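You operate a simulated robot arm through the tools that you are given. There is no shell and no other tool. Be economical: measure what you need, move in short steps, check, and stop when the job is done.

You are at the controls of a simulated robot arm. One attempt, no reset.

## Task
Screws tripped: stop the pump, then reset the relay; switch the fan on.
Fine: relay and fan switch are in the white cabinet; shut and latch it after.

The check looks at the end state, three seconds after you hand in, the way a careful person would. Anything else that was tipped, shoved, dropped, spilled or broken makes it a failure.

## Robot
A 7-joint arm with a two-finger parallel gripper on a trunk, on a base that drives. Base frame: it is fixed to the floor where the robot stands at the start and does not move with it; the origin is under the middle of the robot, x ahead of it, y to its left, z up. Readings come in mm, degrees, newtons and seconds.
With the tool pointing down near the work surface it reaches from about 100 to 680 mm from the robot's upright axis, wherever it stands. Its first joint turns from -166.0 to 166.0 degrees. Places, roughly: door latch [1900, 1300, 500]; white cabinet door [2100, 1500, 500]; blue relay button [2200, 1500, 400]; fan switch [2200, 1600, 400]; red extruder switch [400, 0, 800]; blue reset button on the strip [400, 0, 1100]; screw start button [400, 0, 1200]; heater knob one [2200, 1700, 700]; heater knob two [2200, 1600, 700]; heater knob three [2100, 1500, 700]; heater knob four [2100, 1500, 700]; heater knob five [2000, 1400, 700]; heater knob six [2000, 1300, 700]. Payload 3.91 kg.
Tool frame: the origin (TCP) lies between the finger pads and is the grasp point; the fingertips stand 30 mm ahead of it; z points along the fingers, y is the line along which they close. Largest opening 110 mm; finger width 20, thickness 10; the body of the gripper, 48 by 112 mm, starts 55 mm behind the TCP.
Orientation is that of the tool frame in the base frame, as a unit quaternion [w, x, y, z]. With the fingers straight down and closing along the base's y, the tool's x points along the base's -x, its y along +y and its z along -z.

## Interface
- The arm moves only by the tool arm_command. Its argument "steps" is a list of rows, each a list of 7 numbers: the shift along the tool's x, y, z in units of 200 mm (1.0 is 200 mm), then the turn, a rotation vector about the tool's x, y, z in units of 90 degrees (1.0 is 90 degrees), then the finger opening in cm, from 0 to 11. In form: [[tx, ty, tz, rx, ry, rz, jaw], ...]. A call has 1 to 20 rows; each row is the pose to reach, as a shift and turn from the pose commanded when the call began, along the tool's axes at that moment. A call with a number of a shift or a turn outside -1 to 1 is refused whole. A row lasts 0.2 s, in which the tool goes at most 50 mm and 8.6 degrees; a call with a longer step from one row to the next is refused whole, and so is a gripper value outside its range. A pose out of reach is approached as far as the arm can. The call stops where the force on the tool passes 90 N (or 10 N more than at its start, if that is more) or the arm is blocked; 0.2 s more then pass. The fingers move at their own pace (about 153 mm/s each) and stop on an object; they squeeze with about 43 N. The grip force told is the motor's: it shows also when the fingers shut on nothing. Time passes only in rows, and 0.2 s behind the last, so rows that repeat a pose let the fingers close. The reply holds the time, the measured pose of the TCP, the force on the tool along the base axes, the opening and the grip force, in the units named above and with some noise, and new pictures: "views" is both (left out), scene, wrist or none.
- Cameras (640 x 400 px; columns grow to the right, rows downward): "scene" is now at [3.8, 108.1, 1627.8]; the picture's right is [-0.45, -0.89, 0.00], its down [-0.49, 0.25, -0.83] and it looks along [0.74, -0.38, -0.55] (base axes); focal length 255 px, centre (320, 200). "wrist" rides on the gripper at [77, 7, -115] in the tool frame; the picture's right is [-0.09, 1.00, 0.00], its down [-0.80, -0.07, -0.59] and it looks along [-0.59, -0.05, 0.80] (tool axes); focal length 270 px, centre (320, 200). There is no depth. A picture from a camera that has moved, and an enlarged one, comes with that camera's place and axes in the base frame and with its lens.
- raise_lower(by): slides the trunk up (or, below 0, down) by that many mm; the arm and the scene camera ride with it, the base frame stays. It gives what a move gives, with no picture.
- base_move(legs): drives the robot by 1 to 6 legs, each [ahead, turn to the left] in mm and degrees, along the robot's own axes; the way and the turn of a leg run together, so that a leg with both is an arc; at most 1500 mm and 180 degrees a leg. The arm and the cameras ride along, it lands a little off, and it stops where it bumps. It gives what a move gives, and a new picture of the scene camera.
- head_to(pan, tilt): turns the head with the scene camera to pan (to the left, within 155 degrees either way) and tilt (down, from -29 to 69), counted from straight ahead of the robot. It gives what a move gives, and a new picture of the scene camera.
- enlarge(camera, box): a new picture of the part [left, top, right, bottom] of that camera's present view, enlarged. The clock stands still meanwhile.
- hand_in(): hands the job in; it is judged then, once.

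Work in short steps. Places have to be worked out from the pictures, the camera data and where the tool is seen: move nearer, look again, correct. Check each grasp and each placing, and mend what went wrong. You have 120 turns and 260 pictures in all, those below and enlarged ones among them. Open the gripper and draw the arm clear of the work before you hand the job in, unless the task says otherwise; then end with one line.

The tools are called after ">>>" by a JSON object that holds its "api" and its "payload". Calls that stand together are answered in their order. arm_command: Moves the arm, as the interface text tells. Its arguments: {"type":"object","properties":{"steps":{"type":"array","items":{"type":"array","items":{"type":"number"}}},"views":{"type":"string","enum":["both","scene","wrist","none"]}},"required":["steps"]} The other tools are called the same way: raise_lower (by) slides the trunk up or down; base_move (legs) drives the base; head_to (pan, tilt) turns the head that bears the scene camera; enlarge (camera, box) takes an enlarged picture of a part of a camera's view; hand_in () hands the job in.

At the start:

```text
time_s: 0.0
ee_pos: [336.9, 20.4, 1496.1]
tool_rot: [0.0, -0.001, 1.0, 0.0]
wrist_force: [0.3, 0.7, 0.0]
width: 110.1
grip_force: 0.1
trunk travel left (down, up): [-593.0, 17.0]
robot x, y, heading: [0.8, 0.6, -0.1]
head pan, tilt: [-26.9, 33.4]
```

scene: 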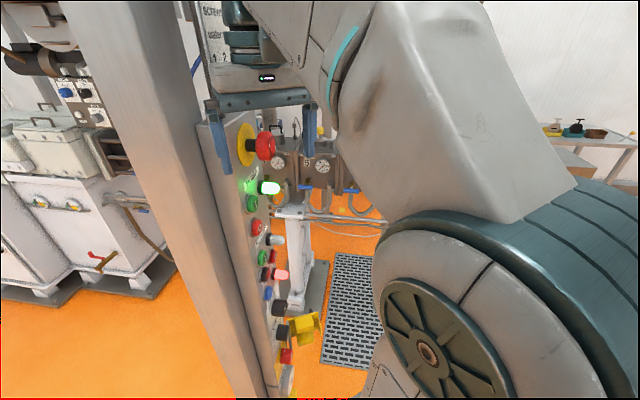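
wrist: 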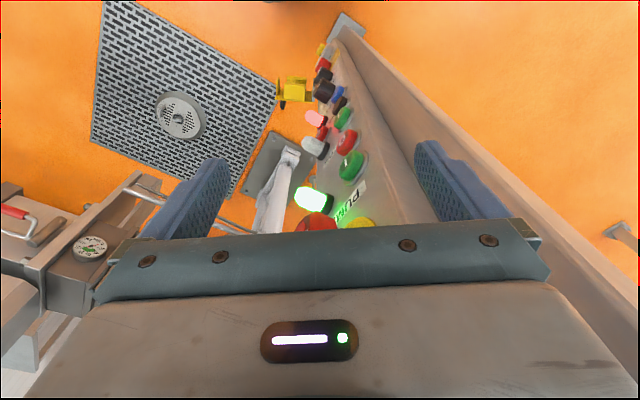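

I see a control strip right ahead of the robot, with the arm hiding part of it. I look more closely at the strip and at its labels.

>>> {"api": "enlarge", "payload": {"camera": "scene", "box": [190, 100, 350, 400]}}

>>> {"api": "head_to", "payload": {"pan": 40, "tilt": 25}}

```text
1.33 times, centred on (270, 250) of scene
camera zoom: at [3.8, 108.1, 1627.8], right [-0.45, -0.89, 0.0], down [-0.49, 0.25, -0.83], along [0.74, -0.38, -0.55], focal length 339 px, centre (387, 133)
```

zoom: 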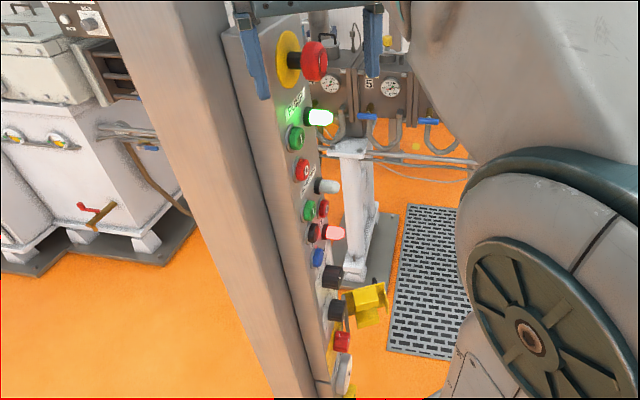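

```text
time_s: 1.4
ee_pos: [336.9, 19.6, 1496.5]
tool_rot: [0.0, -0.001, 1.0, 0.0]
wrist_force: [-1.0, 0.2, 0.1]
width: 110.1
grip_force: 0.0
trunk travel left (down, up): [-593.0, 17.0]
robot x, y, heading: [-2.2, -1.4, -0.0]
head pan, tilt: [40.0, 25.0]
camera scene: at [-4.9, 207.4, 1641.1], right [0.64, -0.77, 0.0], down [-0.32, -0.27, -0.91], along [0.69, 0.58, -0.42], focal length 255 px, centre (320, 200)
```

scene: 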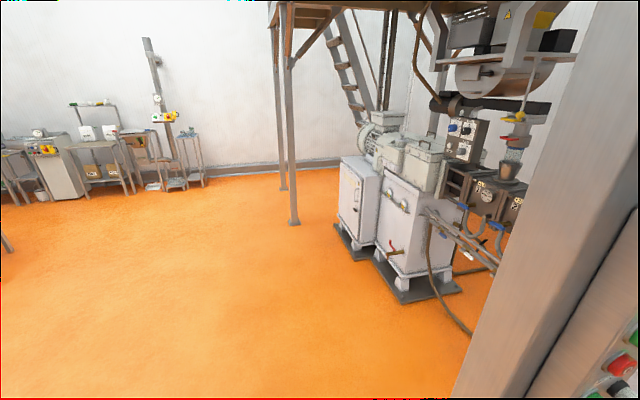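

The pump's lamp and label seem to be near the top of the strip, and the strip's face seems to point to -y. I enlarge the wrist view to read the labels.

>>> {"api": "enlarge", "payload": {"camera": "wrist", "box": [260, 20, 420, 240]}}

>>> {"api": "head_to", "payload": {"pan": -5, "tilt": 45}}

>>> {"api": "head_to", "payload": {"pan": -75, "tilt": 25}}

```text
1.82 times, centred on (340, 130) of wrist
camera zoom: at [258.5, 26.4, 1610.1], right [0.09, 1.0, 0.0], down [0.8, -0.07, 0.59], along [0.59, -0.05, -0.8], focal length 491 px, centre (284, 327)
```

zoom: 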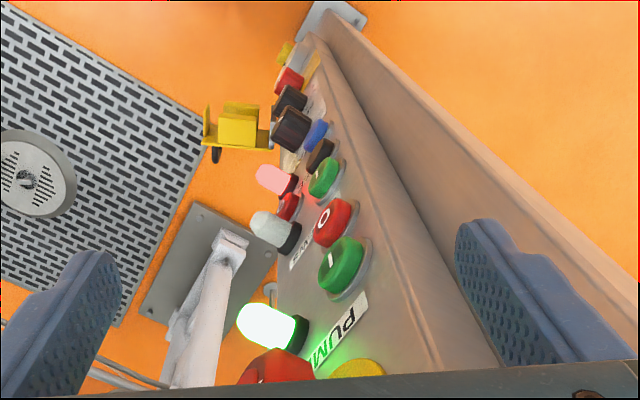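

```text
time_s: 2.5
ee_pos: [336.4, 20.7, 1496.3]
tool_rot: [0.001, 0.0, 1.0, 0.0]
wrist_force: [0.5, 0.1, -0.2]
width: 110.2
grip_force: 0.1
trunk travel left (down, up): [-593.0, 17.0]
robot x, y, heading: [1.6, 2.4, 0.2]
head pan, tilt: [-5.0, 45.0]
camera scene: at [5.5, 141.2, 1610.5], right [-0.09, -1.0, 0.0], down [-0.7, 0.06, -0.71], along [0.7, -0.06, -0.71], focal length 255 px, centre (320, 200)
```

scene: 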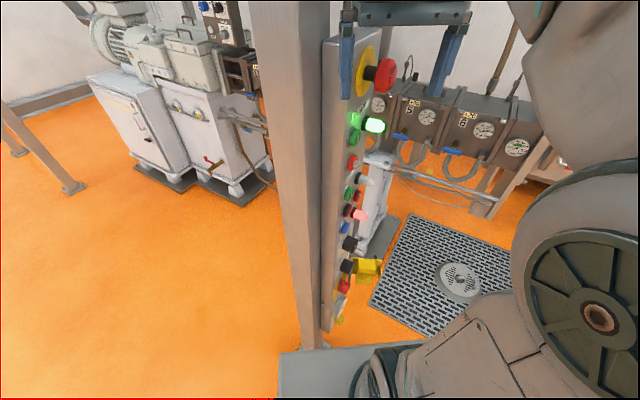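

```text
time_s: 3.9
ee_pos: [336.3, 19.6, 1497.6]
tool_rot: [0.0, 0.0, 1.0, 0.0]
wrist_force: [0.1, 0.8, -0.2]
width: 110.0
grip_force: 0.1
trunk travel left (down, up): [-593.0, 17.0]
robot x, y, heading: [-0.0, 0.4, -0.0]
head pan, tilt: [-75.0, 25.0]
camera scene: at [-51.6, 59.3, 1641.1], right [-0.97, -0.26, 0.0], down [-0.11, 0.41, -0.91], along [0.24, -0.88, -0.42], focal length 255 px, centre (320, 200)
```

scene: 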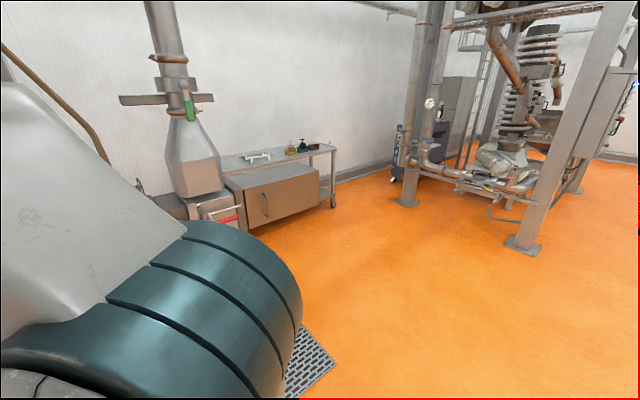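

The strip's face points to -y, with PUMP at the top (lit lamp, green I, red O) and SCREWS below it. I drive around to stand in front of it, facing +y.

>>> {"api": "base_move", "payload": {"legs": [[0, -90], [600, 0], [0, 90]]}}

>>> {"api": "head_to", "payload": {"pan": 35, "tilt": 30}}

```text
time_s: 15.0
ee_pos: [332.3, -576.7, 1497.9]
tool_rot: [0.0, -0.002, 1.0, 0.0]
wrist_force: [1.0, 0.2, 0.0]
width: 110.1
grip_force: 0.0
trunk travel left (down, up): [-593.0, 17.0]
robot x, y, heading: [-5.3, -594.3, 0.3]
head pan, tilt: [-75.0, 25.0]
camera scene: at [-55.5, -539.5, 1641.1], right [-0.97, -0.26, 0.0], down [-0.11, 0.41, -0.91], along [0.24, -0.87, -0.42], focal length 255 px, centre (320, 200)
```

scene: 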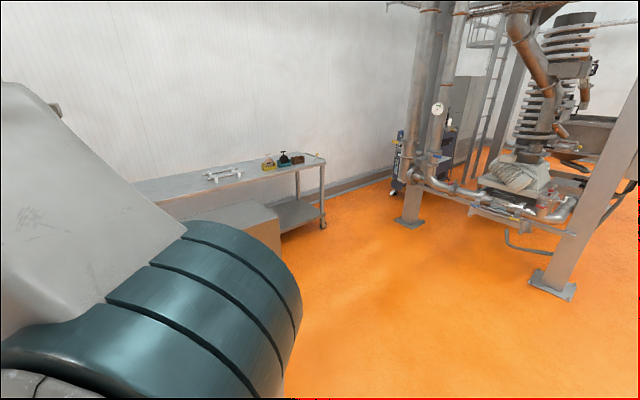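

```text
time_s: 16.9
ee_pos: [332.9, -576.3, 1496.6]
tool_rot: [0.0, -0.002, 1.0, 0.0]
wrist_force: [0.4, 0.3, 0.1]
width: 109.9
grip_force: 0.1
trunk travel left (down, up): [-593.0, 17.0]
robot x, y, heading: [-3.9, -599.5, 0.0]
head pan, tilt: [35.0, 30.0]
camera scene: at [-5.7, -398.6, 1633.1], right [0.58, -0.82, 0.0], down [-0.41, -0.29, -0.87], along [0.71, 0.5, -0.5], focal length 255 px, centre (320, 200)
```

scene: 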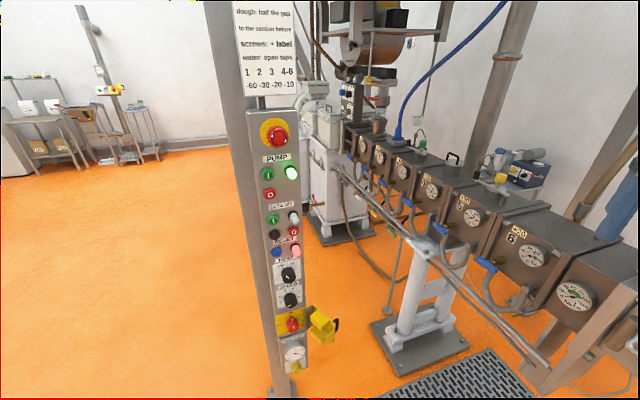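

Now the strip's face is in view; I enlarge it to read the labels and the sign above.

>>> {"api": "enlarge", "payload": {"camera": "scene", "box": [220, 110, 360, 250]}}

>>> {"api": "enlarge", "payload": {"camera": "scene", "box": [230, 220, 360, 390]}}

>>> {"api": "head_to", "payload": {"pan": 37, "tilt": 5}}

>>> {"api": "enlarge", "payload": {"camera": "scene", "box": [220, 0, 400, 230]}}

```text
2.86 times, centred on (290, 180) of scene
camera zoom: at [-5.7, -398.6, 1633.1], right [0.58, -0.82, 0.0], down [-0.41, -0.29, -0.87], along [0.71, 0.5, -0.5], focal length 727 px, centre (406, 257)
```

zoom: 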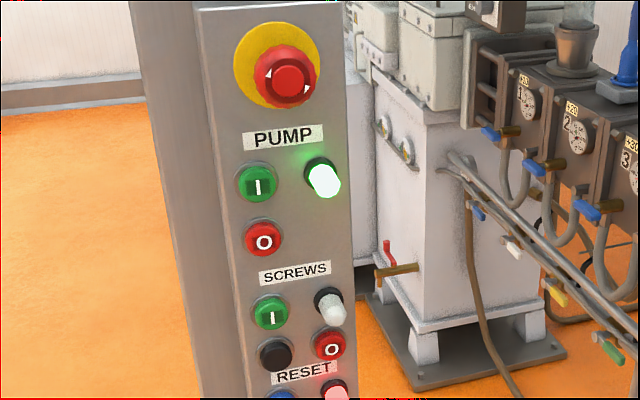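

```text
2.35 times, centred on (295, 305) of scene
camera zoom: at [-5.7, -398.6, 1633.1], right [0.58, -0.82, 0.0], down [-0.41, -0.29, -0.87], along [0.71, 0.5, -0.5], focal length 599 px, centre (379, -47)
```

zoom: 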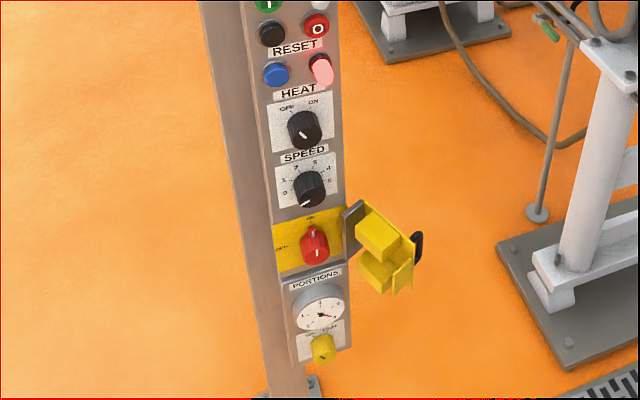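

```text
time_s: 17.8
ee_pos: [332.6, -576.6, 1497.2]
tool_rot: [0.0, -0.002, 1.0, 0.0]
wrist_force: [-0.6, -0.6, 0.3]
width: 109.8
grip_force: 0.0
trunk travel left (down, up): [-593.0, 17.0]
robot x, y, heading: [-5.9, -600.4, 0.2]
head pan, tilt: [37.0, 5.0]
camera scene: at [-6.4, -395.2, 1673.4], right [0.6, -0.8, 0.0], down [-0.07, -0.05, -1.0], along [0.79, 0.6, -0.09], focal length 255 px, centre (320, 200)
```

scene: 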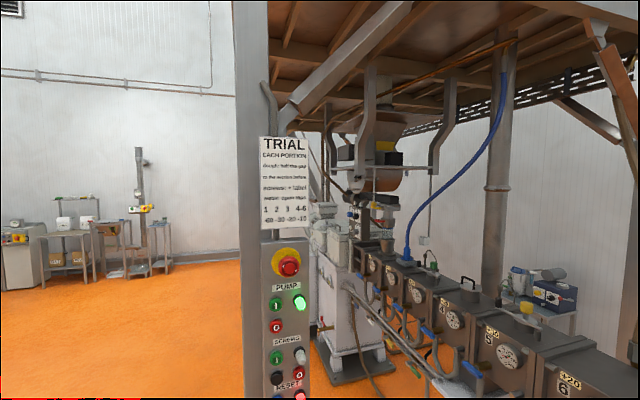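

```text
1.74 times, centred on (310, 115) of scene
camera zoom: at [-6.4, -395.2, 1673.4], right [0.6, -0.8, 0.0], down [-0.07, -0.05, -1.0], along [0.79, 0.6, -0.09], focal length 443 px, centre (337, 348)
```

zoom: 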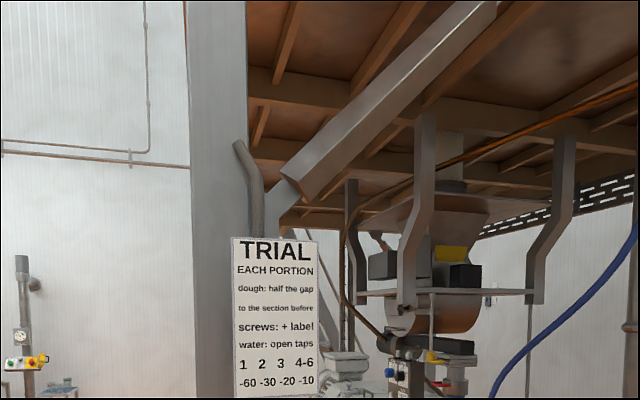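

The PUMP stop (red O) is at about (397, 45, 1315), and the strip's face seems to point roughly to (-0.76, -0.65). I drive to stand squarely in front of it.

>>> {"api": "base_move", "payload": {"legs": [[0, 102], [265, 0], [0, -62]]}}

>>> {"api": "head_to", "payload": {"pan": 0, "tilt": 30}}

```text
time_s: 26.7
ee_pos: [190.2, -112.0, 1497.7]
tool_rot: [0.001, -0.337, 0.942, 0.0]
wrist_force: [0.1, -0.3, 0.0]
width: 110.2
grip_force: 0.1
trunk travel left (down, up): [-593.0, 17.0]
robot x, y, heading: [-59.9, -341.0, 39.4]
head pan, tilt: [37.0, 5.0]
camera scene: at [-189.4, -185.7, 1673.5], right [0.97, -0.24, 0.0], down [-0.02, -0.08, -1.0], along [0.24, 0.97, -0.09], focal length 255 px, centre (320, 200)
```

scene: 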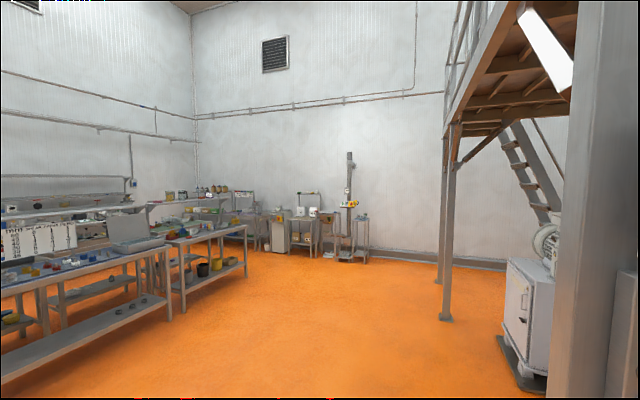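

```text
time_s: 27.7
ee_pos: [189.6, -111.7, 1496.4]
tool_rot: [0.0, -0.335, 0.942, -0.001]
wrist_force: [-0.2, -0.3, 0.3]
width: 109.8
grip_force: 0.0
trunk travel left (down, up): [-593.0, 17.0]
robot x, y, heading: [-59.5, -339.4, 39.8]
head pan, tilt: [0.0, 30.0]
camera scene: at [-141.4, -217.5, 1633.1], right [0.63, -0.77, 0.0], down [-0.39, -0.32, -0.87], along [0.67, 0.55, -0.5], focal length 255 px, centre (320, 200)
```

scene: 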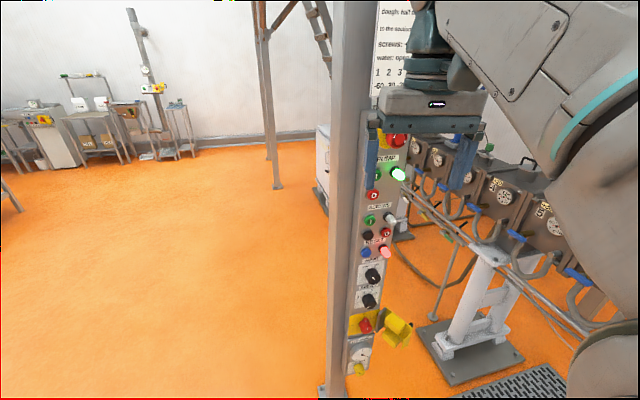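

The robot now faces the strip. I close the fingers and swing the tool level, pointing forward at the strip, while still well back from it.

>>> {"api": "arm_command", "payload": {"steps": [[-0.03, 0, 0, 0, -0.09, 0, 0], [-0.06, 0, 0, 0, -0.18, 0, 0], [-0.09, 0, 0, 0, -0.27, 0, 0], [-0.12, 0, 0, 0, -0.36, 0, 0], [-0.15, 0, 0, 0, -0.45, 0, 0], [-0.18, 0, 0, 0, -0.54, 0, 0], [-0.21, 0, 0, 0, -0.63, 0, 0], [-0.24, 0, 0, 0, -0.72, 0, 0], [-0.27, 0, 0, 0, -0.81, 0, 0], [-0.3, 0, 0, 0, -0.9, 0, 0], [-0.3, 0, 0, 0, -0.95, 0, 0], [-0.3, 0, 0, 0, -1.0, 0, 0], [-0.3, 0, 0, 0, -1.0, 0, 0]]}}

```text
time_s: 30.5
ee_pos: [243.1, -63.5, 1485.1]
tool_rot: [0.653, -0.244, 0.676, 0.238]
wrist_force: [0.3, -1.2, 0.4]
width: 0.0
grip_force: 37.9
trunk travel left (down, up): [-593.0, 17.0]
robot x, y, heading: [-57.3, -342.7, 39.2]
head pan, tilt: [0.0, 30.0]
camera scene: at [-141.3, -217.6, 1634.6], right [0.63, -0.77, 0.0], down [-0.39, -0.32, -0.87], along [0.67, 0.55, -0.5], focal length 255 px, centre (320, 200)
camera wrist: at [148.3, -135.0, 1412.2], right [-0.64, 0.77, 0.09], down [-0.39, -0.42, 0.82], along [0.67, 0.49, 0.56], focal length 270 px, centre (320, 200)
```

scene: 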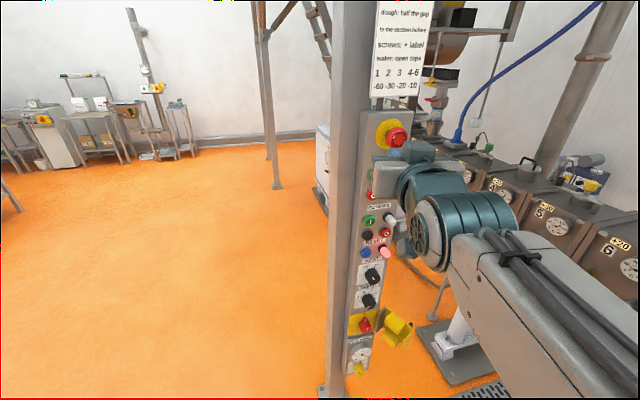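
wrist: 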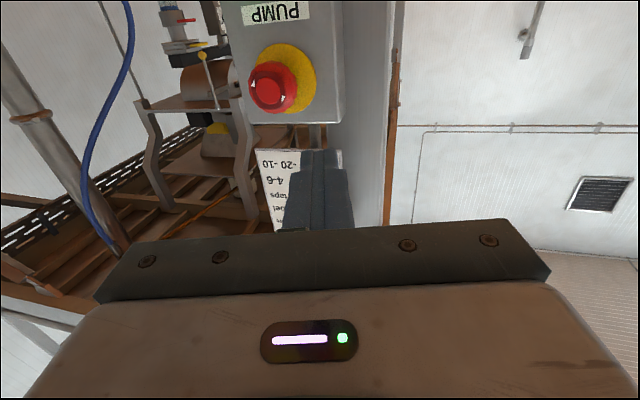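

The tool now points level at the strip. I lower it about 170 mm toward the height of the red O button and look again.

>>> {"api": "arm_command", "payload": {"steps": [[0.2, 0, 0, 0, 0, 0, 0], [0.4, 0, 0, 0, 0, 0, 0], [0.6, 0, 0, 0, 0, 0, 0], [0.8, 0, 0, 0, 0, 0, 0], [0.85, 0, 0, 0, 0, 0, 0], [0.85, 0, 0, 0, 0, 0, 0]]}}

```text
time_s: 31.9
ee_pos: [257.4, -51.5, 1377.2]
tool_rot: [0.666, -0.237, 0.666, 0.237]
wrist_force: [-0.1, 0.2, -0.1]
width: 0.1
grip_force: 38.4
out of reach, approached as far as the arm can: row 3, 4, 5, 6
trunk travel left (down, up): [-593.0, 17.0]
robot x, y, heading: [-58.0, -343.7, 39.3]
head pan, tilt: [0.0, 30.0]
camera scene: at [-141.2, -217.6, 1632.9], right [0.63, -0.77, 0.0], down [-0.39, -0.32, -0.87], along [0.67, 0.55, -0.5], focal length 255 px, centre (320, 200)
camera wrist: at [163.8, -118.4, 1299.3], right [-0.63, 0.77, 0.09], down [-0.42, -0.43, 0.8], along [0.66, 0.47, 0.59], focal length 270 px, centre (320, 200)
```

scene: 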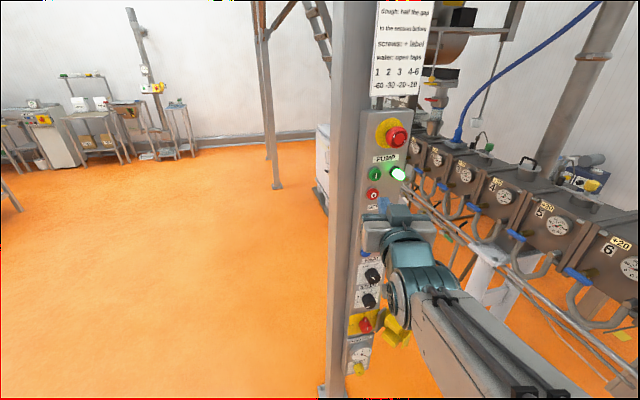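
wrist: 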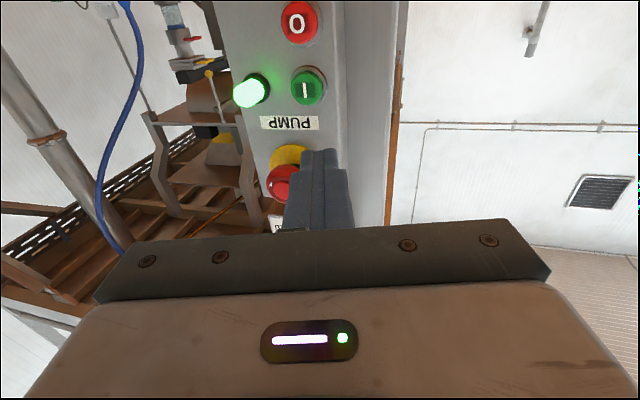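

The arm is at its lower limit for this trunk height, and the wrist ray confirms the red O at about (397, 46, 1313). I lower the trunk to match.

>>> {"api": "raise_lower", "payload": {"by": -64}}

>>> {"api": "arm_command", "payload": {"steps": [[0, -0.03, 0.2, 0, 0, 0, 0], [0, -0.0625, 0.4, 0, 0, 0, 0], [0, -0.0625, 0.4, 0, 0, 0, 0]]}}

```text
time_s: 32.9
ee_pos: [258.2, -51.0, 1313.2]
tool_rot: [0.666, -0.238, 0.666, 0.238]
wrist_force: [0.8, -0.7, 0.3]
width: 0.0
grip_force: 37.5
trunk travel left (down, up): [-529.0, 81.0]
robot x, y, heading: [-57.1, -342.6, 39.2]
head pan, tilt: [0.0, 30.0]
```

```text
time_s: 33.7
ee_pos: [326.7, -8.1, 1312.0]
tool_rot: [0.667, -0.237, 0.666, 0.237]
wrist_force: [-0.4, -0.3, -0.2]
width: 0.0
grip_force: 37.4
trunk travel left (down, up): [-529.0, 81.0]
robot x, y, heading: [-58.6, -341.8, 39.4]
head pan, tilt: [0.0, 30.0]
camera scene: at [-141.6, -217.8, 1569.1], right [0.63, -0.77, 0.0], down [-0.39, -0.32, -0.87], along [0.67, 0.55, -0.5], focal length 255 px, centre (320, 200)
camera wrist: at [233.6, -76.6, 1234.9], right [-0.63, 0.77, 0.09], down [-0.42, -0.43, 0.8], along [0.66, 0.47, 0.59], focal length 270 px, centre (320, 200)
```

scene: 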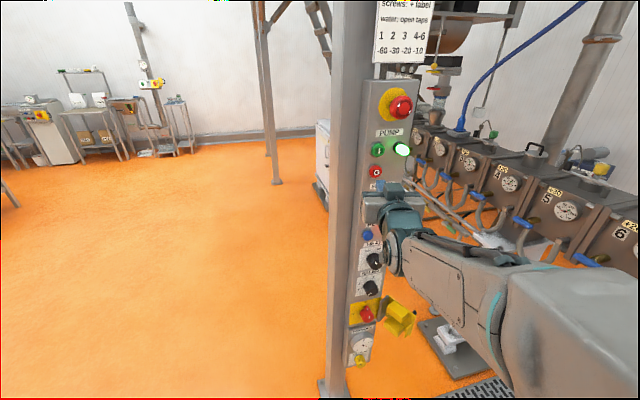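
wrist: 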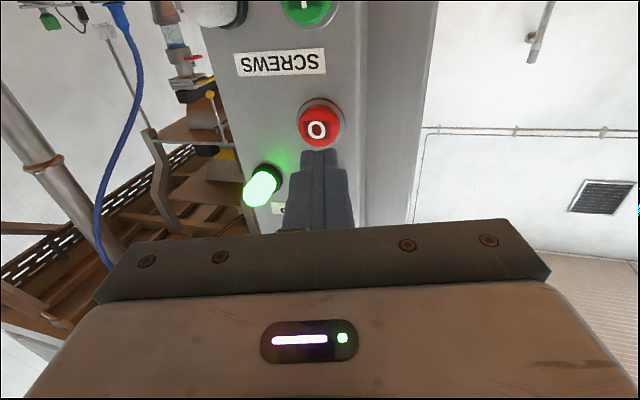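

The fresh ray gives O at about (395, 44, 1313), which is 87 mm ahead of the TCP and 57 mm ahead of the fingertips. I press slowly and watch the lamp.

>>> {"api": "arm_command", "payload": {"steps": [[0, -0.013, 0.15, 0, 0, 0, 0], [0, -0.013, 0.24, 0, 0, 0, 0], [0, -0.013, 0.27, 0, 0, 0, 0], [0, -0.013, 0.29, 0, 0, 0, 0], [0, -0.013, 0.31, 0, 0, 0, 0], [0, -0.013, 0.325, 0, 0, 0, 0], [0, -0.013, 0.34, 0, 0, 0, 0]]}}

```text
time_s: 35.3
ee_pos: [376.1, 28.0, 1314.1]
tool_rot: [0.666, -0.237, 0.665, 0.238]
wrist_force: [-23.3, -17.5, -7.6]
width: 0.0
grip_force: 37.9
trunk travel left (down, up): [-529.0, 81.0]
robot x, y, heading: [-58.8, -340.5, 39.5]
head pan, tilt: [0.0, 30.0]
camera scene: at [-145.8, -220.9, 1569.0], right [0.63, -0.77, 0.0], down [-0.38, -0.31, -0.87], along [0.67, 0.55, -0.5], focal length 255 px, centre (320, 200)
camera wrist: at [283.7, -39.1, 1236.4], right [-0.63, 0.77, 0.09], down [-0.42, -0.43, 0.8], along [0.66, 0.47, 0.59], focal length 270 px, centre (320, 200)
```

scene: 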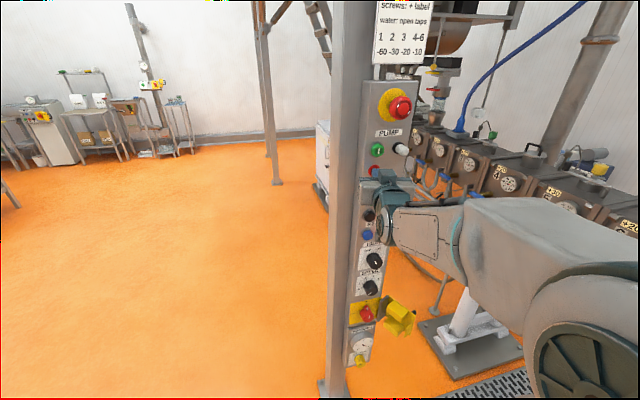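
wrist: 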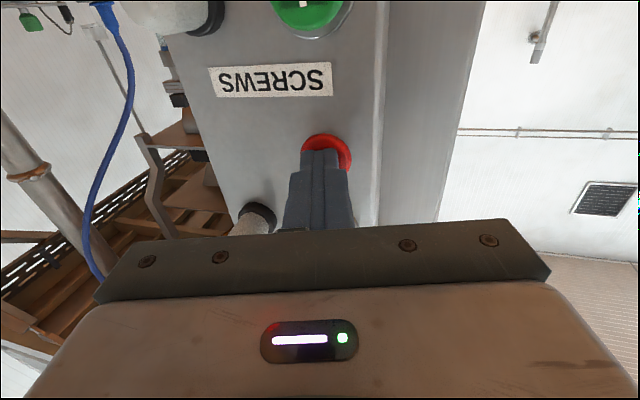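

The PUMP lamp went out, so the pump is stopped. I draw back from the strip.

>>> {"api": "arm_command", "payload": {"steps": [[0, 0, -0.2, 0, 0, 0, 0], [0, 0, -0.4, 0, 0, 0, 0], [0, 0, -0.6, 0, 0, 0, 0], [0, 0, -0.6, 0, 0, 0, 0]], "views": "scene"}}

>>> {"api": "head_to", "payload": {"pan": 20, "tilt": 10}}

```text
time_s: 36.3
ee_pos: [287.8, -45.5, 1313.9]
tool_rot: [0.665, -0.239, 0.666, 0.239]
wrist_force: [0.1, -0.5, -0.7]
width: 0.0
grip_force: 38.4
trunk travel left (down, up): [-529.0, 81.0]
robot x, y, heading: [-57.1, -340.5, 39.4]
head pan, tilt: [0.0, 30.0]
camera scene: at [-141.2, -217.5, 1569.1], right [0.63, -0.77, 0.0], down [-0.39, -0.32, -0.87], along [0.67, 0.55, -0.5], focal length 255 px, centre (320, 200)
```

scene: 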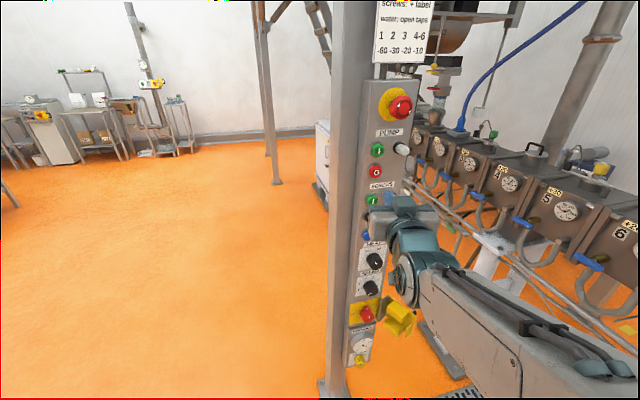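

```text
time_s: 37.1
ee_pos: [289.7, -44.5, 1313.6]
tool_rot: [0.666, -0.238, 0.666, 0.238]
wrist_force: [0.5, 0.2, -0.3]
width: 0.0
grip_force: 37.7
trunk travel left (down, up): [-529.0, 81.0]
robot x, y, heading: [-54.8, -341.3, 39.5]
head pan, tilt: [20.0, 10.0]
camera scene: at [-163.9, -195.0, 1601.4], right [0.86, -0.51, 0.0], down [-0.09, -0.15, -0.98], along [0.5, 0.85, -0.17], focal length 255 px, centre (320, 200)
```

scene: 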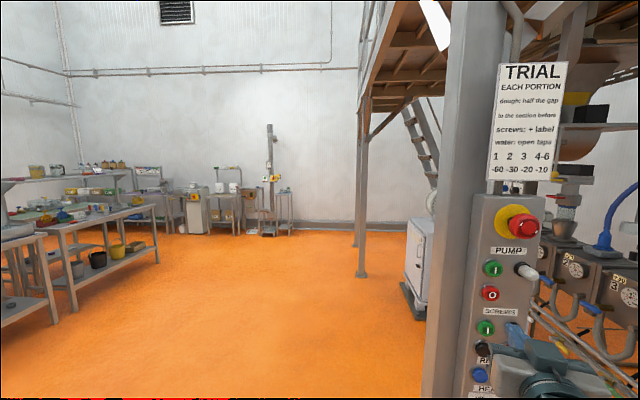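

The pump lamp stays off. Now I drive round the beam to the open floor in front of the white cabinet door, which should face about (-0.75, 0.66).

>>> {"api": "base_move", "payload": {"legs": [[0, 50.6], [1000, 0], [0, -45], [900, 0], [800, 0], [0, -75]]}}

>>> {"api": "head_to", "payload": {"pan": 0, "tilt": 35}}

```text
time_s: 58.1
ee_pos: [1589.0, 1590.7, 1314.9]
tool_rot: [0.681, 0.19, 0.681, -0.19]
wrist_force: [-0.2, -0.1, 1.4]
width: 0.0
grip_force: 37.7
trunk travel left (down, up): [-529.0, 81.0]
robot x, y, heading: [1196.0, 1819.9, -31.0]
head pan, tilt: [20.0, 10.0]
camera scene: at [1298.7, 1967.4, 1601.4], right [-0.19, -0.98, 0.0], down [-0.17, 0.03, -0.98], along [0.97, -0.19, -0.17], focal length 255 px, centre (320, 200)
```

scene: 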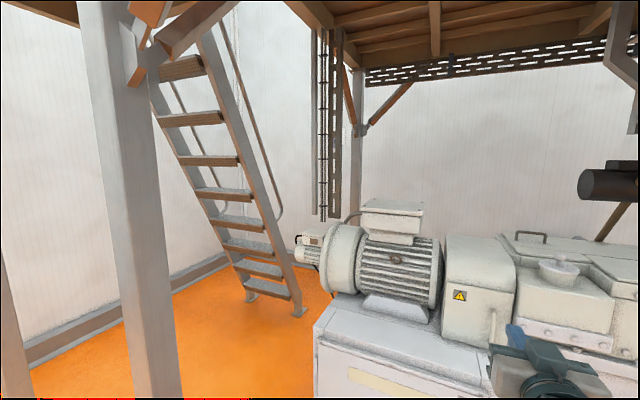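

```text
time_s: 59.0
ee_pos: [1588.4, 1591.4, 1313.3]
tool_rot: [0.681, 0.19, 0.681, -0.19]
wrist_force: [0.6, 0.5, 0.6]
width: 0.3
grip_force: 37.1
trunk travel left (down, up): [-529.0, 81.0]
robot x, y, heading: [1194.0, 1820.4, -31.2]
head pan, tilt: [0.0, 35.0]
camera scene: at [1282.8, 1939.9, 1561.4], right [-0.52, -0.86, 0.0], down [-0.49, 0.3, -0.82], along [0.7, -0.42, -0.57], focal length 255 px, centre (320, 200)
```

scene: 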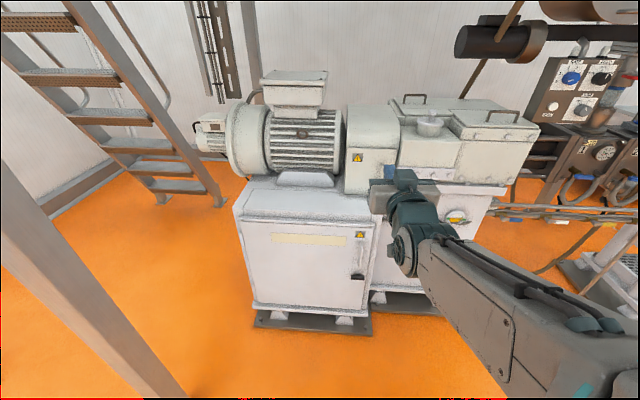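

The cabinet door is in view: the dark latch is at its right edge, and the hinge should be on the left. I enlarge it.

>>> {"api": "enlarge", "payload": {"camera": "scene", "box": [230, 200, 390, 330]}}

>>> {"api": "enlarge", "payload": {"camera": "scene", "box": [335, 220, 395, 320]}}

```text
3.08 times, centred on (310, 265) of scene
camera zoom: at [1282.8, 1939.9, 1561.4], right [-0.52, -0.86, 0.0], down [-0.49, 0.3, -0.82], along [0.7, -0.42, -0.57], focal length 783 px, centre (351, 0)
```

zoom: 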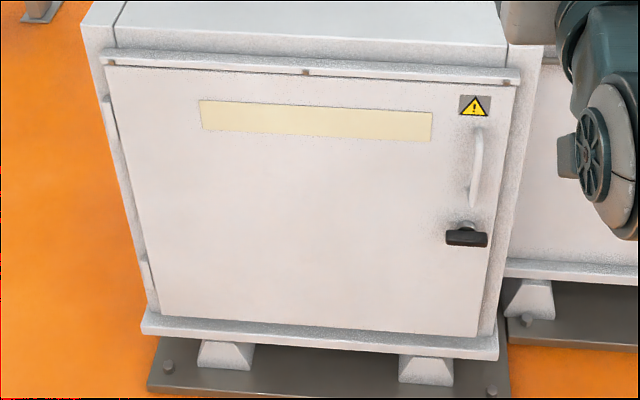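

```text
4.00 times, centred on (365, 270) of scene
camera zoom: at [1282.8, 1939.9, 1561.4], right [-0.52, -0.86, 0.0], down [-0.49, 0.3, -0.82], along [0.7, -0.42, -0.57], focal length 1018 px, centre (140, -80)
```

zoom: 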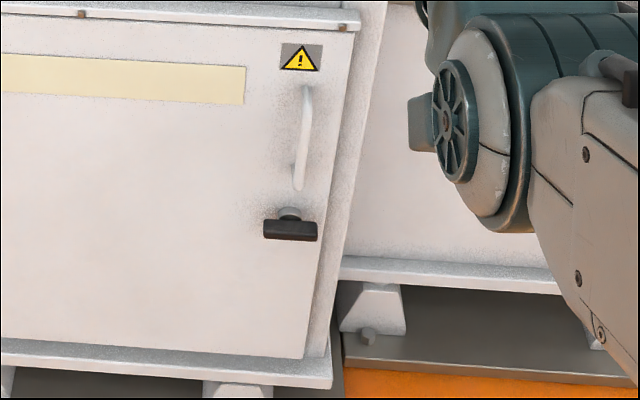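

The latch is a black T-handle, now horizontal, below a fixed pull handle; hinges are on the left. I lower the trunk, which also gives a second line of sight.

>>> {"api": "raise_lower", "payload": {"by": -525}}

>>> {"api": "head_to", "payload": {"pan": -5, "tilt": 25}}

>>> {"api": "enlarge", "payload": {"camera": "scene", "box": [200, 100, 440, 300]}}

```text
refused: -525 is not a number from -400 to 400
```

```text
time_s: 59.7
ee_pos: [1588.5, 1591.1, 1313.3]
tool_rot: [0.681, 0.19, 0.682, -0.19]
wrist_force: [-0.5, 0.6, 0.2]
width: 0.0
grip_force: 37.7
trunk travel left (down, up): [-529.0, 81.0]
robot x, y, heading: [1191.5, 1817.3, -31.2]
head pan, tilt: [-5.0, 25.0]
camera scene: at [1281.8, 1931.1, 1577.0], right [-0.59, -0.81, 0.0], down [-0.34, 0.25, -0.91], along [0.73, -0.54, -0.42], focal length 255 px, centre (320, 200)
```

scene: 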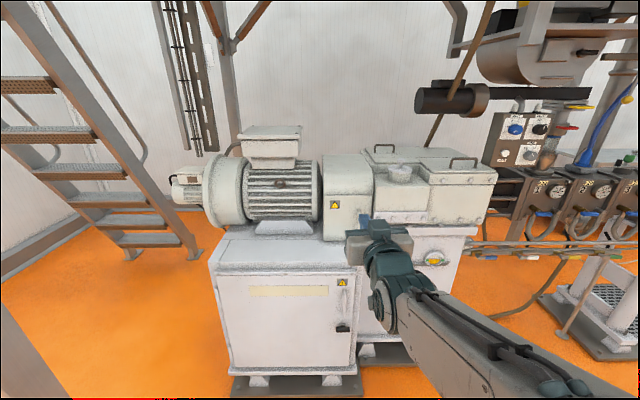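

```text
2.00 times, centred on (320, 200) of scene
camera zoom: at [1281.8, 1931.1, 1577.0], right [-0.59, -0.81, 0.0], down [-0.34, 0.25, -0.91], along [0.73, -0.54, -0.42], focal length 509 px, centre (320, 200)
```

zoom: 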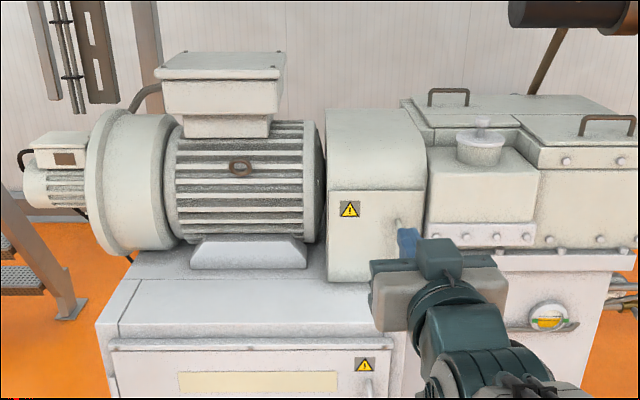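

A single trunk move is limited to 400 mm, so I lower it in two goes.

>>> {"api": "raise_lower", "payload": {"by": -380}}

>>> {"api": "raise_lower", "payload": {"by": -140}}

>>> {"api": "head_to", "payload": {"pan": -5, "tilt": 22}}

>>> {"api": "enlarge", "payload": {"camera": "scene", "box": [200, 150, 400, 350]}}

```text
time_s: 63.4
ee_pos: [1600.0, 1580.9, 903.0]
tool_rot: [0.654, 0.199, 0.707, -0.181]
wrist_force: [-0.2, 0.7, 0.5]
width: 0.0
grip_force: 37.5
trunk travel left (down, up): [-149.0, 461.0]
robot x, y, heading: [1195.6, 1821.3, -31.1]
head pan, tilt: [-5.0, 25.0]
```

```text
time_s: 65.0
ee_pos: [1605.2, 1578.3, 758.9]
tool_rot: [0.651, 0.2, 0.709, -0.18]
wrist_force: [0.2, 0.4, 0.1]
width: 0.0
grip_force: 37.9
trunk travel left (down, up): [-9.0, 601.0]
robot x, y, heading: [1194.3, 1816.5, -31.3]
head pan, tilt: [-5.0, 25.0]
```

```text
time_s: 65.7
ee_pos: [1605.3, 1577.6, 758.5]
tool_rot: [0.651, 0.201, 0.709, -0.181]
wrist_force: [-0.3, 0.0, 0.1]
width: 0.2
grip_force: 37.8
trunk travel left (down, up): [-9.0, 601.0]
robot x, y, heading: [1197.6, 1817.0, -31.3]
head pan, tilt: [-5.0, 22.0]
camera scene: at [1287.9, 1926.9, 1061.1], right [-0.59, -0.81, 0.0], down [-0.31, 0.23, -0.92], along [0.75, -0.55, -0.38], focal length 255 px, centre (320, 200)
```

scene: 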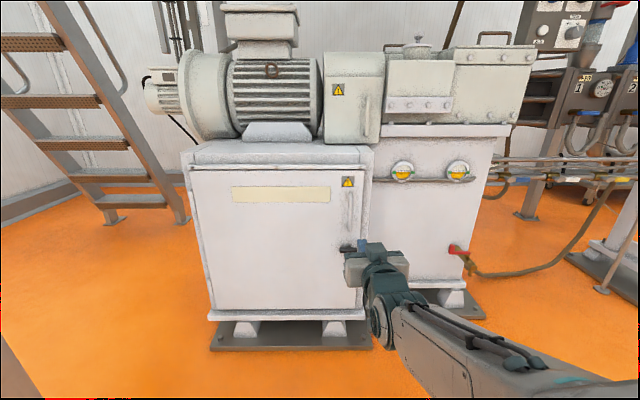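

```text
2.00 times, centred on (300, 250) of scene
camera zoom: at [1287.9, 1926.9, 1061.1], right [-0.59, -0.81, 0.0], down [-0.31, 0.23, -0.92], along [0.75, -0.55, -0.38], focal length 509 px, centre (360, 100)
```

zoom: 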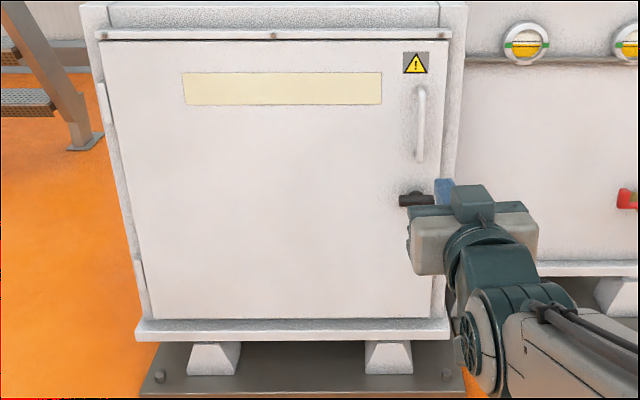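

Triangulating gives the latch bar at about (1870, 1373, 543), the door's right edge at (1885, 1300) and the hinge at (2259, 1779), so the door is about 608 mm wide and I face it squarely at heading -38. I test whether the arm can go level that low when it reaches further out.

>>> {"api": "arm_command", "payload": {"steps": [[0, 0, 0.2, 0, 0, 0, 3], [0, 0, 0.4, 0, 0, 0, 6], [0, 0, 0.6, 0, 0, 0, 6], [0.2, 0, 0.6, 0, 0, 0, 6], [0.4, 0, 0.6, 0, 0, 0, 6], [0.6, 0, 0.6, 0, 0, 0, 6], [0.8, 0, 0.6, 0, 0, 0, 6], [1.0, 0, 0.6, 0, 0, 0, 6], [1.0, 0, 0.6, 0, 0, 0, 6]]}}

```text
time_s: 67.7
ee_pos: [1691.7, 1529.2, 593.6]
tool_rot: [0.681, 0.191, 0.681, -0.191]
wrist_force: [-0.2, 0.5, 0.2]
width: 59.9
grip_force: 0.1
trunk travel left (down, up): [-9.0, 601.0]
robot x, y, heading: [1195.7, 1820.0, -31.1]
head pan, tilt: [-5.0, 22.0]
camera scene: at [1282.3, 1930.6, 1061.9], right [-0.59, -0.81, 0.0], down [-0.3, 0.22, -0.93], along [0.75, -0.55, -0.37], focal length 255 px, centre (320, 200)
camera wrist: at [1595.9, 1592.8, 515.5], right [0.52, 0.85, 0.09], down [-0.55, 0.25, 0.8], along [0.66, -0.46, 0.59], focal length 270 px, centre (320, 200)
```

scene: 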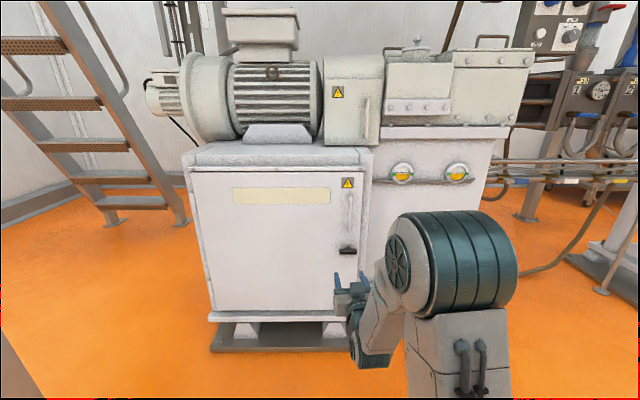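
wrist: 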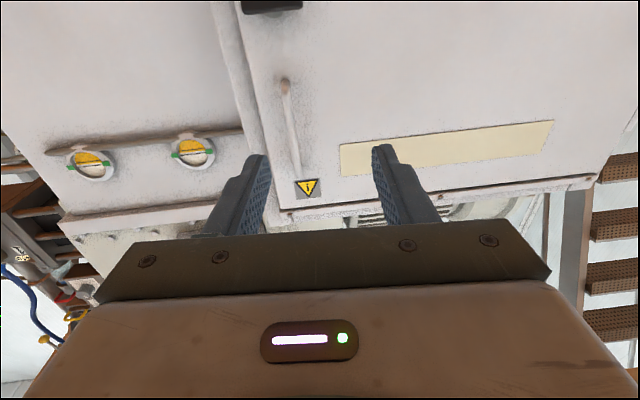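

The arm can work level down here. The wrist view suggests the latch is a bit lower, at z of about 505, so I nudge the base to face the latch squarely from about 740 mm.

>>> {"api": "base_move", "payload": {"legs": [[0, 24], [110, 0], [0, -31]]}}

>>> {"api": "arm_command", "payload": {"steps": [[0.2, 0, 0, 0, 0, 0, 6], [0.4, 0, 0, 0, 0, 0, 6], [0.5, 0, 0, 0, 0, 0, 6], [0.5, 0, 0, 0, 0, 0, 6]]}}

```text
time_s: 71.6
ee_pos: [1761.2, 1458.2, 594.5]
tool_rot: [0.668, 0.231, 0.669, -0.23]
wrist_force: [-0.5, 0.0, 0.9]
width: 59.8
grip_force: 0.0
trunk travel left (down, up): [-9.0, 601.0]
robot x, y, heading: [1300.6, 1805.2, -37.8]
head pan, tilt: [-5.0, 22.0]
camera scene: at [1404.2, 1905.7, 1061.9], right [-0.68, -0.73, 0.0], down [-0.27, 0.26, -0.93], along [0.68, -0.63, -0.37], focal length 255 px, centre (320, 200)
```

scene: 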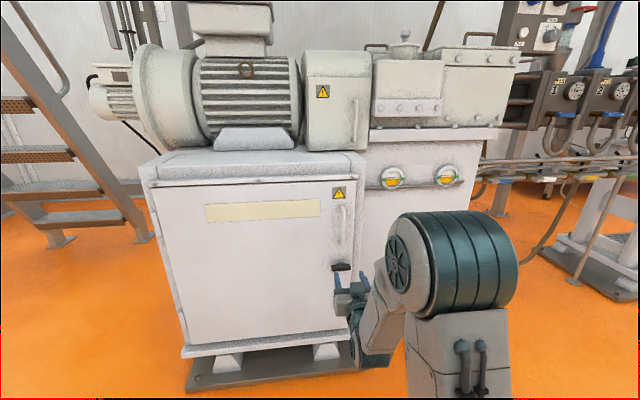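

```text
time_s: 72.6
ee_pos: [1762.4, 1457.0, 494.6]
tool_rot: [0.669, 0.23, 0.668, -0.23]
wrist_force: [-0.6, 0.0, -0.8]
width: 60.1
grip_force: 0.1
trunk travel left (down, up): [-9.0, 601.0]
robot x, y, heading: [1301.5, 1805.7, -37.9]
head pan, tilt: [-5.0, 22.0]
camera scene: at [1404.2, 1905.7, 1061.9], right [-0.68, -0.73, 0.0], down [-0.27, 0.26, -0.93], along [0.68, -0.63, -0.37], focal length 255 px, centre (320, 200)
camera wrist: at [1675.4, 1532.4, 416.4], right [0.61, 0.78, 0.09], down [-0.51, 0.31, 0.8], along [0.6, -0.54, 0.59], focal length 270 px, centre (320, 200)
```

scene: 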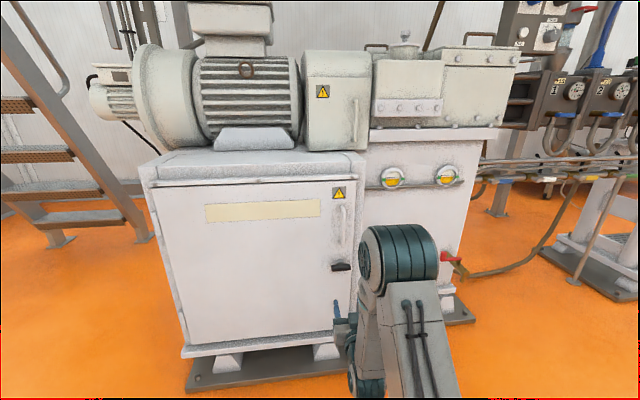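
wrist: 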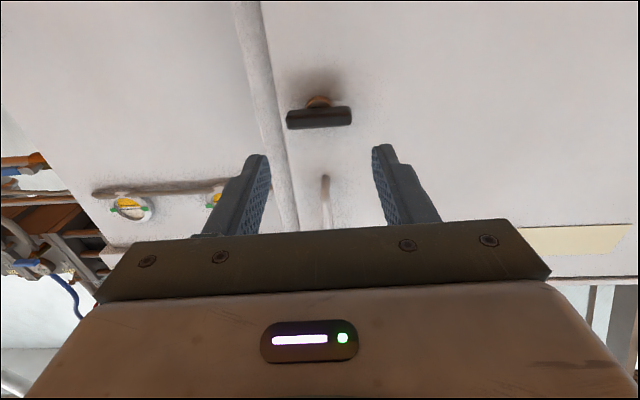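

The latch bar is centred at about (1880, 1359, 509), 67 mm long and 20 mm thick. I roll the tool 90° so the fingers close vertically across it, align, and move to about 50 mm short.

>>> {"api": "arm_command", "payload": {"steps": [[-0.01, 0, 0.05, 0, 0, 0.09, 6], [-0.02, 0, 0.1, 0, 0, 0.18, 6], [-0.03, -0.01, 0.15, 0, 0, 0.27, 6], [-0.04, -0.01, 0.2, 0, 0, 0.36, 6], [-0.05, -0.015, 0.25, 0, 0, 0.45, 6], [-0.06, -0.02, 0.3, 0, 0, 0.54, 6], [-0.07, -0.025, 0.35, 0, 0, 0.63, 6], [-0.0725, -0.025, 0.4, 0, 0, 0.72, 6], [-0.0725, -0.025, 0.4, 0, 0, 0.81, 6], [-0.0725, -0.025, 0.4, 0, 0, 0.9, 6], [-0.0725, -0.025, 0.4, 0, 0, 0.99, 6], [-0.0725, -0.025, 0.4, 0, 0, 1.0, 6], [-0.0725, -0.025, 0.4, 0, 0, 1.0, 6]]}}

```text
time_s: 75.4
ee_pos: [1822.6, 1403.6, 507.4]
tool_rot: [0.635, 0.636, 0.31, 0.311]
wrist_force: [0.3, 0.5, -0.2]
width: 60.1
grip_force: 0.0
trunk travel left (down, up): [-9.0, 601.0]
robot x, y, heading: [1305.1, 1807.2, -38.1]
head pan, tilt: [-5.0, 22.0]
camera scene: at [1404.3, 1905.6, 1061.9], right [-0.68, -0.73, 0.0], down [-0.27, 0.26, -0.93], along [0.68, -0.63, -0.37], focal length 255 px, centre (320, 200)
camera wrist: at [1778.4, 1534.6, 514.0], right [-0.05, -0.07, 1.0], down [-0.96, -0.26, -0.07], along [0.27, -0.96, -0.05], focal length 270 px, centre (320, 200)
```

scene: 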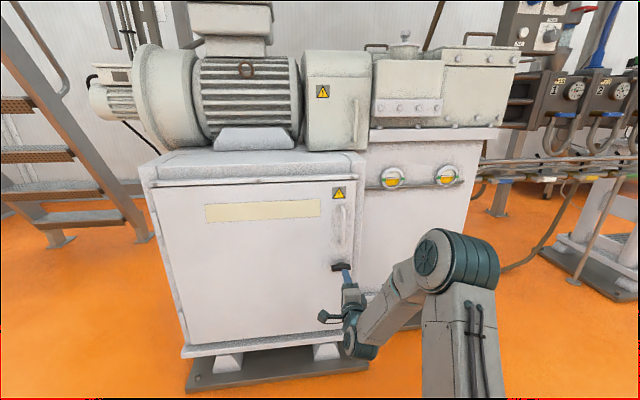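
wrist: 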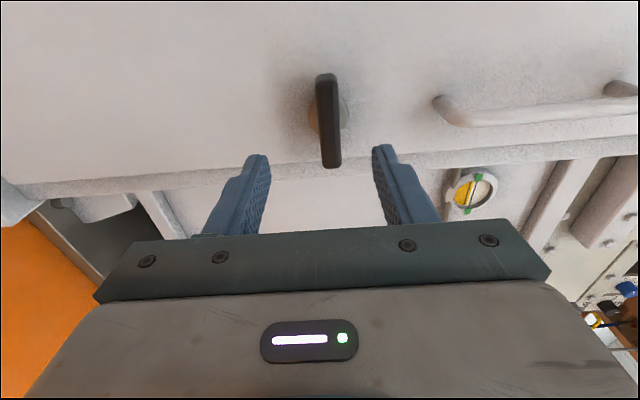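

Bar is centred laterally, about 5 mm above the TCP and 75–95 mm ahead. I advance 45 mm and raise 5, then look again.

>>> {"api": "arm_command", "payload": {"steps": [[0, 0.025, 0.12, 0, 0, 0, 6], [0, 0.025, 0.225, 0, 0, 0, 6], [0, 0.025, 0.225, 0, 0, 0, 6]], "views": "wrist"}}

```text
time_s: 76.2
ee_pos: [1857.2, 1376.5, 513.5]
tool_rot: [0.636, 0.636, 0.31, 0.31]
wrist_force: [-0.2, -0.4, -0.1]
width: 60.0
grip_force: 0.1
trunk travel left (down, up): [-9.0, 601.0]
robot x, y, heading: [1304.3, 1805.7, -37.8]
head pan, tilt: [-5.0, 22.0]
camera wrist: at [1813.8, 1506.4, 519.0], right [-0.05, -0.07, 1.0], down [-0.96, -0.26, -0.07], along [0.27, -0.96, -0.05], focal length 270 px, centre (320, 200)
```

wrist: 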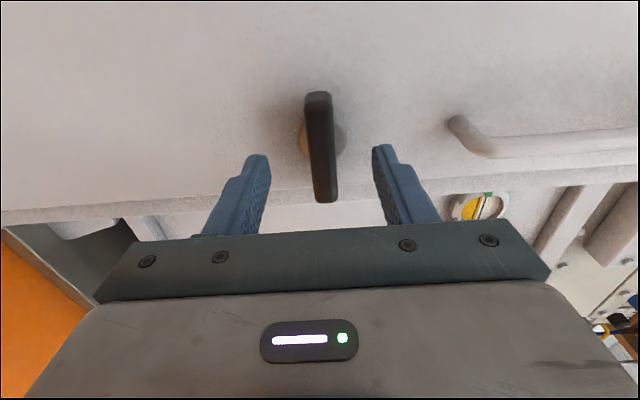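

Bar centre is now put at about 35 mm ahead of the TCP and 5 mm toward the hinge. I advance 28 mm and close on it.

>>> {"api": "arm_command", "payload": {"steps": [[0.02, 0, 0.07, 0, 0, 0, 6], [0.02, 0, 0.14, 0, 0, 0, 6], [0.02, 0, 0.14, 0, 0, 0, 3], [0.02, 0, 0.14, 0, 0, 0, 1], [0.02, 0, 0.14, 0, 0, 0, 1]]}}

```text
time_s: 77.4
ee_pos: [1883.1, 1362.0, 515.2]
tool_rot: [0.638, 0.634, 0.309, 0.31]
wrist_force: [2.0, 0.2, 11.5]
width: 31.5
grip_force: 45.1
trunk travel left (down, up): [-9.0, 601.0]
robot x, y, heading: [1301.0, 1805.1, -38.0]
head pan, tilt: [-5.0, 22.0]
camera scene: at [1403.6, 1906.2, 1062.0], right [-0.68, -0.73, 0.0], down [-0.27, 0.26, -0.93], along [0.68, -0.63, -0.37], focal length 255 px, centre (320, 200)
camera wrist: at [1838.5, 1492.3, 520.3], right [-0.06, -0.07, 1.0], down [-0.96, -0.26, -0.07], along [0.27, -0.96, -0.05], focal length 270 px, centre (320, 200)
```

scene: 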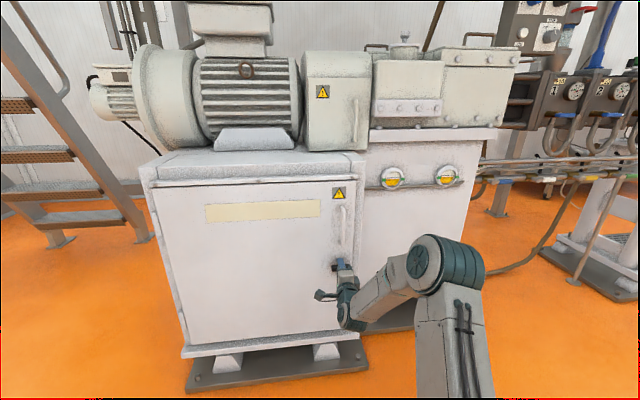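
wrist: 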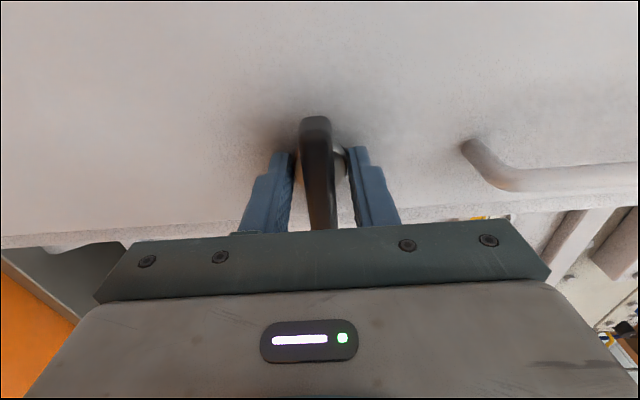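

The fingers stopped at 31 mm, so they hold the round neck behind the bar rather than the bar itself. I open, draw back 14 mm and close again.

>>> {"api": "arm_command", "payload": {"steps": [[0, 0, 0, 0, 0, 0, 6], [0, 0, -0.07, 0, 0, 0, 6], [0, 0, -0.07, 0, 0, 0, 4], [0, 0, -0.07, 0, 0, 0, 1], [0, 0, -0.07, 0, 0, 0, 1], [0, 0, -0.07, 0, 0, 0, 1]], "views": "wrist"}}

```text
time_s: 78.8
ee_pos: [1870.9, 1371.0, 514.9]
tool_rot: [0.638, 0.635, 0.308, 0.309]
wrist_force: [1.6, -1.4, 10.2]
width: 15.9
grip_force: 45.2
trunk travel left (down, up): [-9.0, 601.0]
robot x, y, heading: [1300.8, 1801.3, -38.0]
head pan, tilt: [-5.0, 22.0]
camera wrist: at [1827.3, 1501.3, 520.3], right [-0.06, -0.07, 1.0], down [-0.96, -0.26, -0.07], along [0.27, -0.96, -0.05], focal length 270 px, centre (320, 200)
```

wrist: 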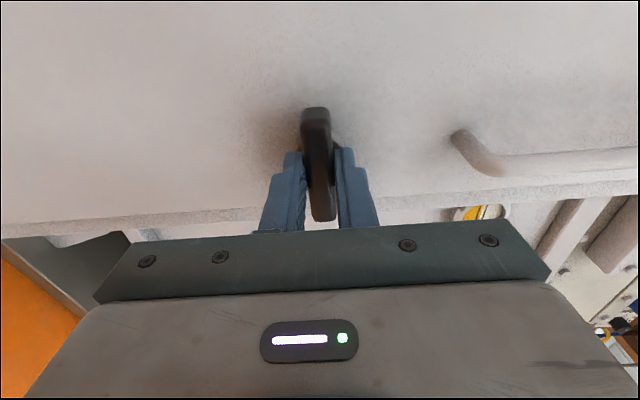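

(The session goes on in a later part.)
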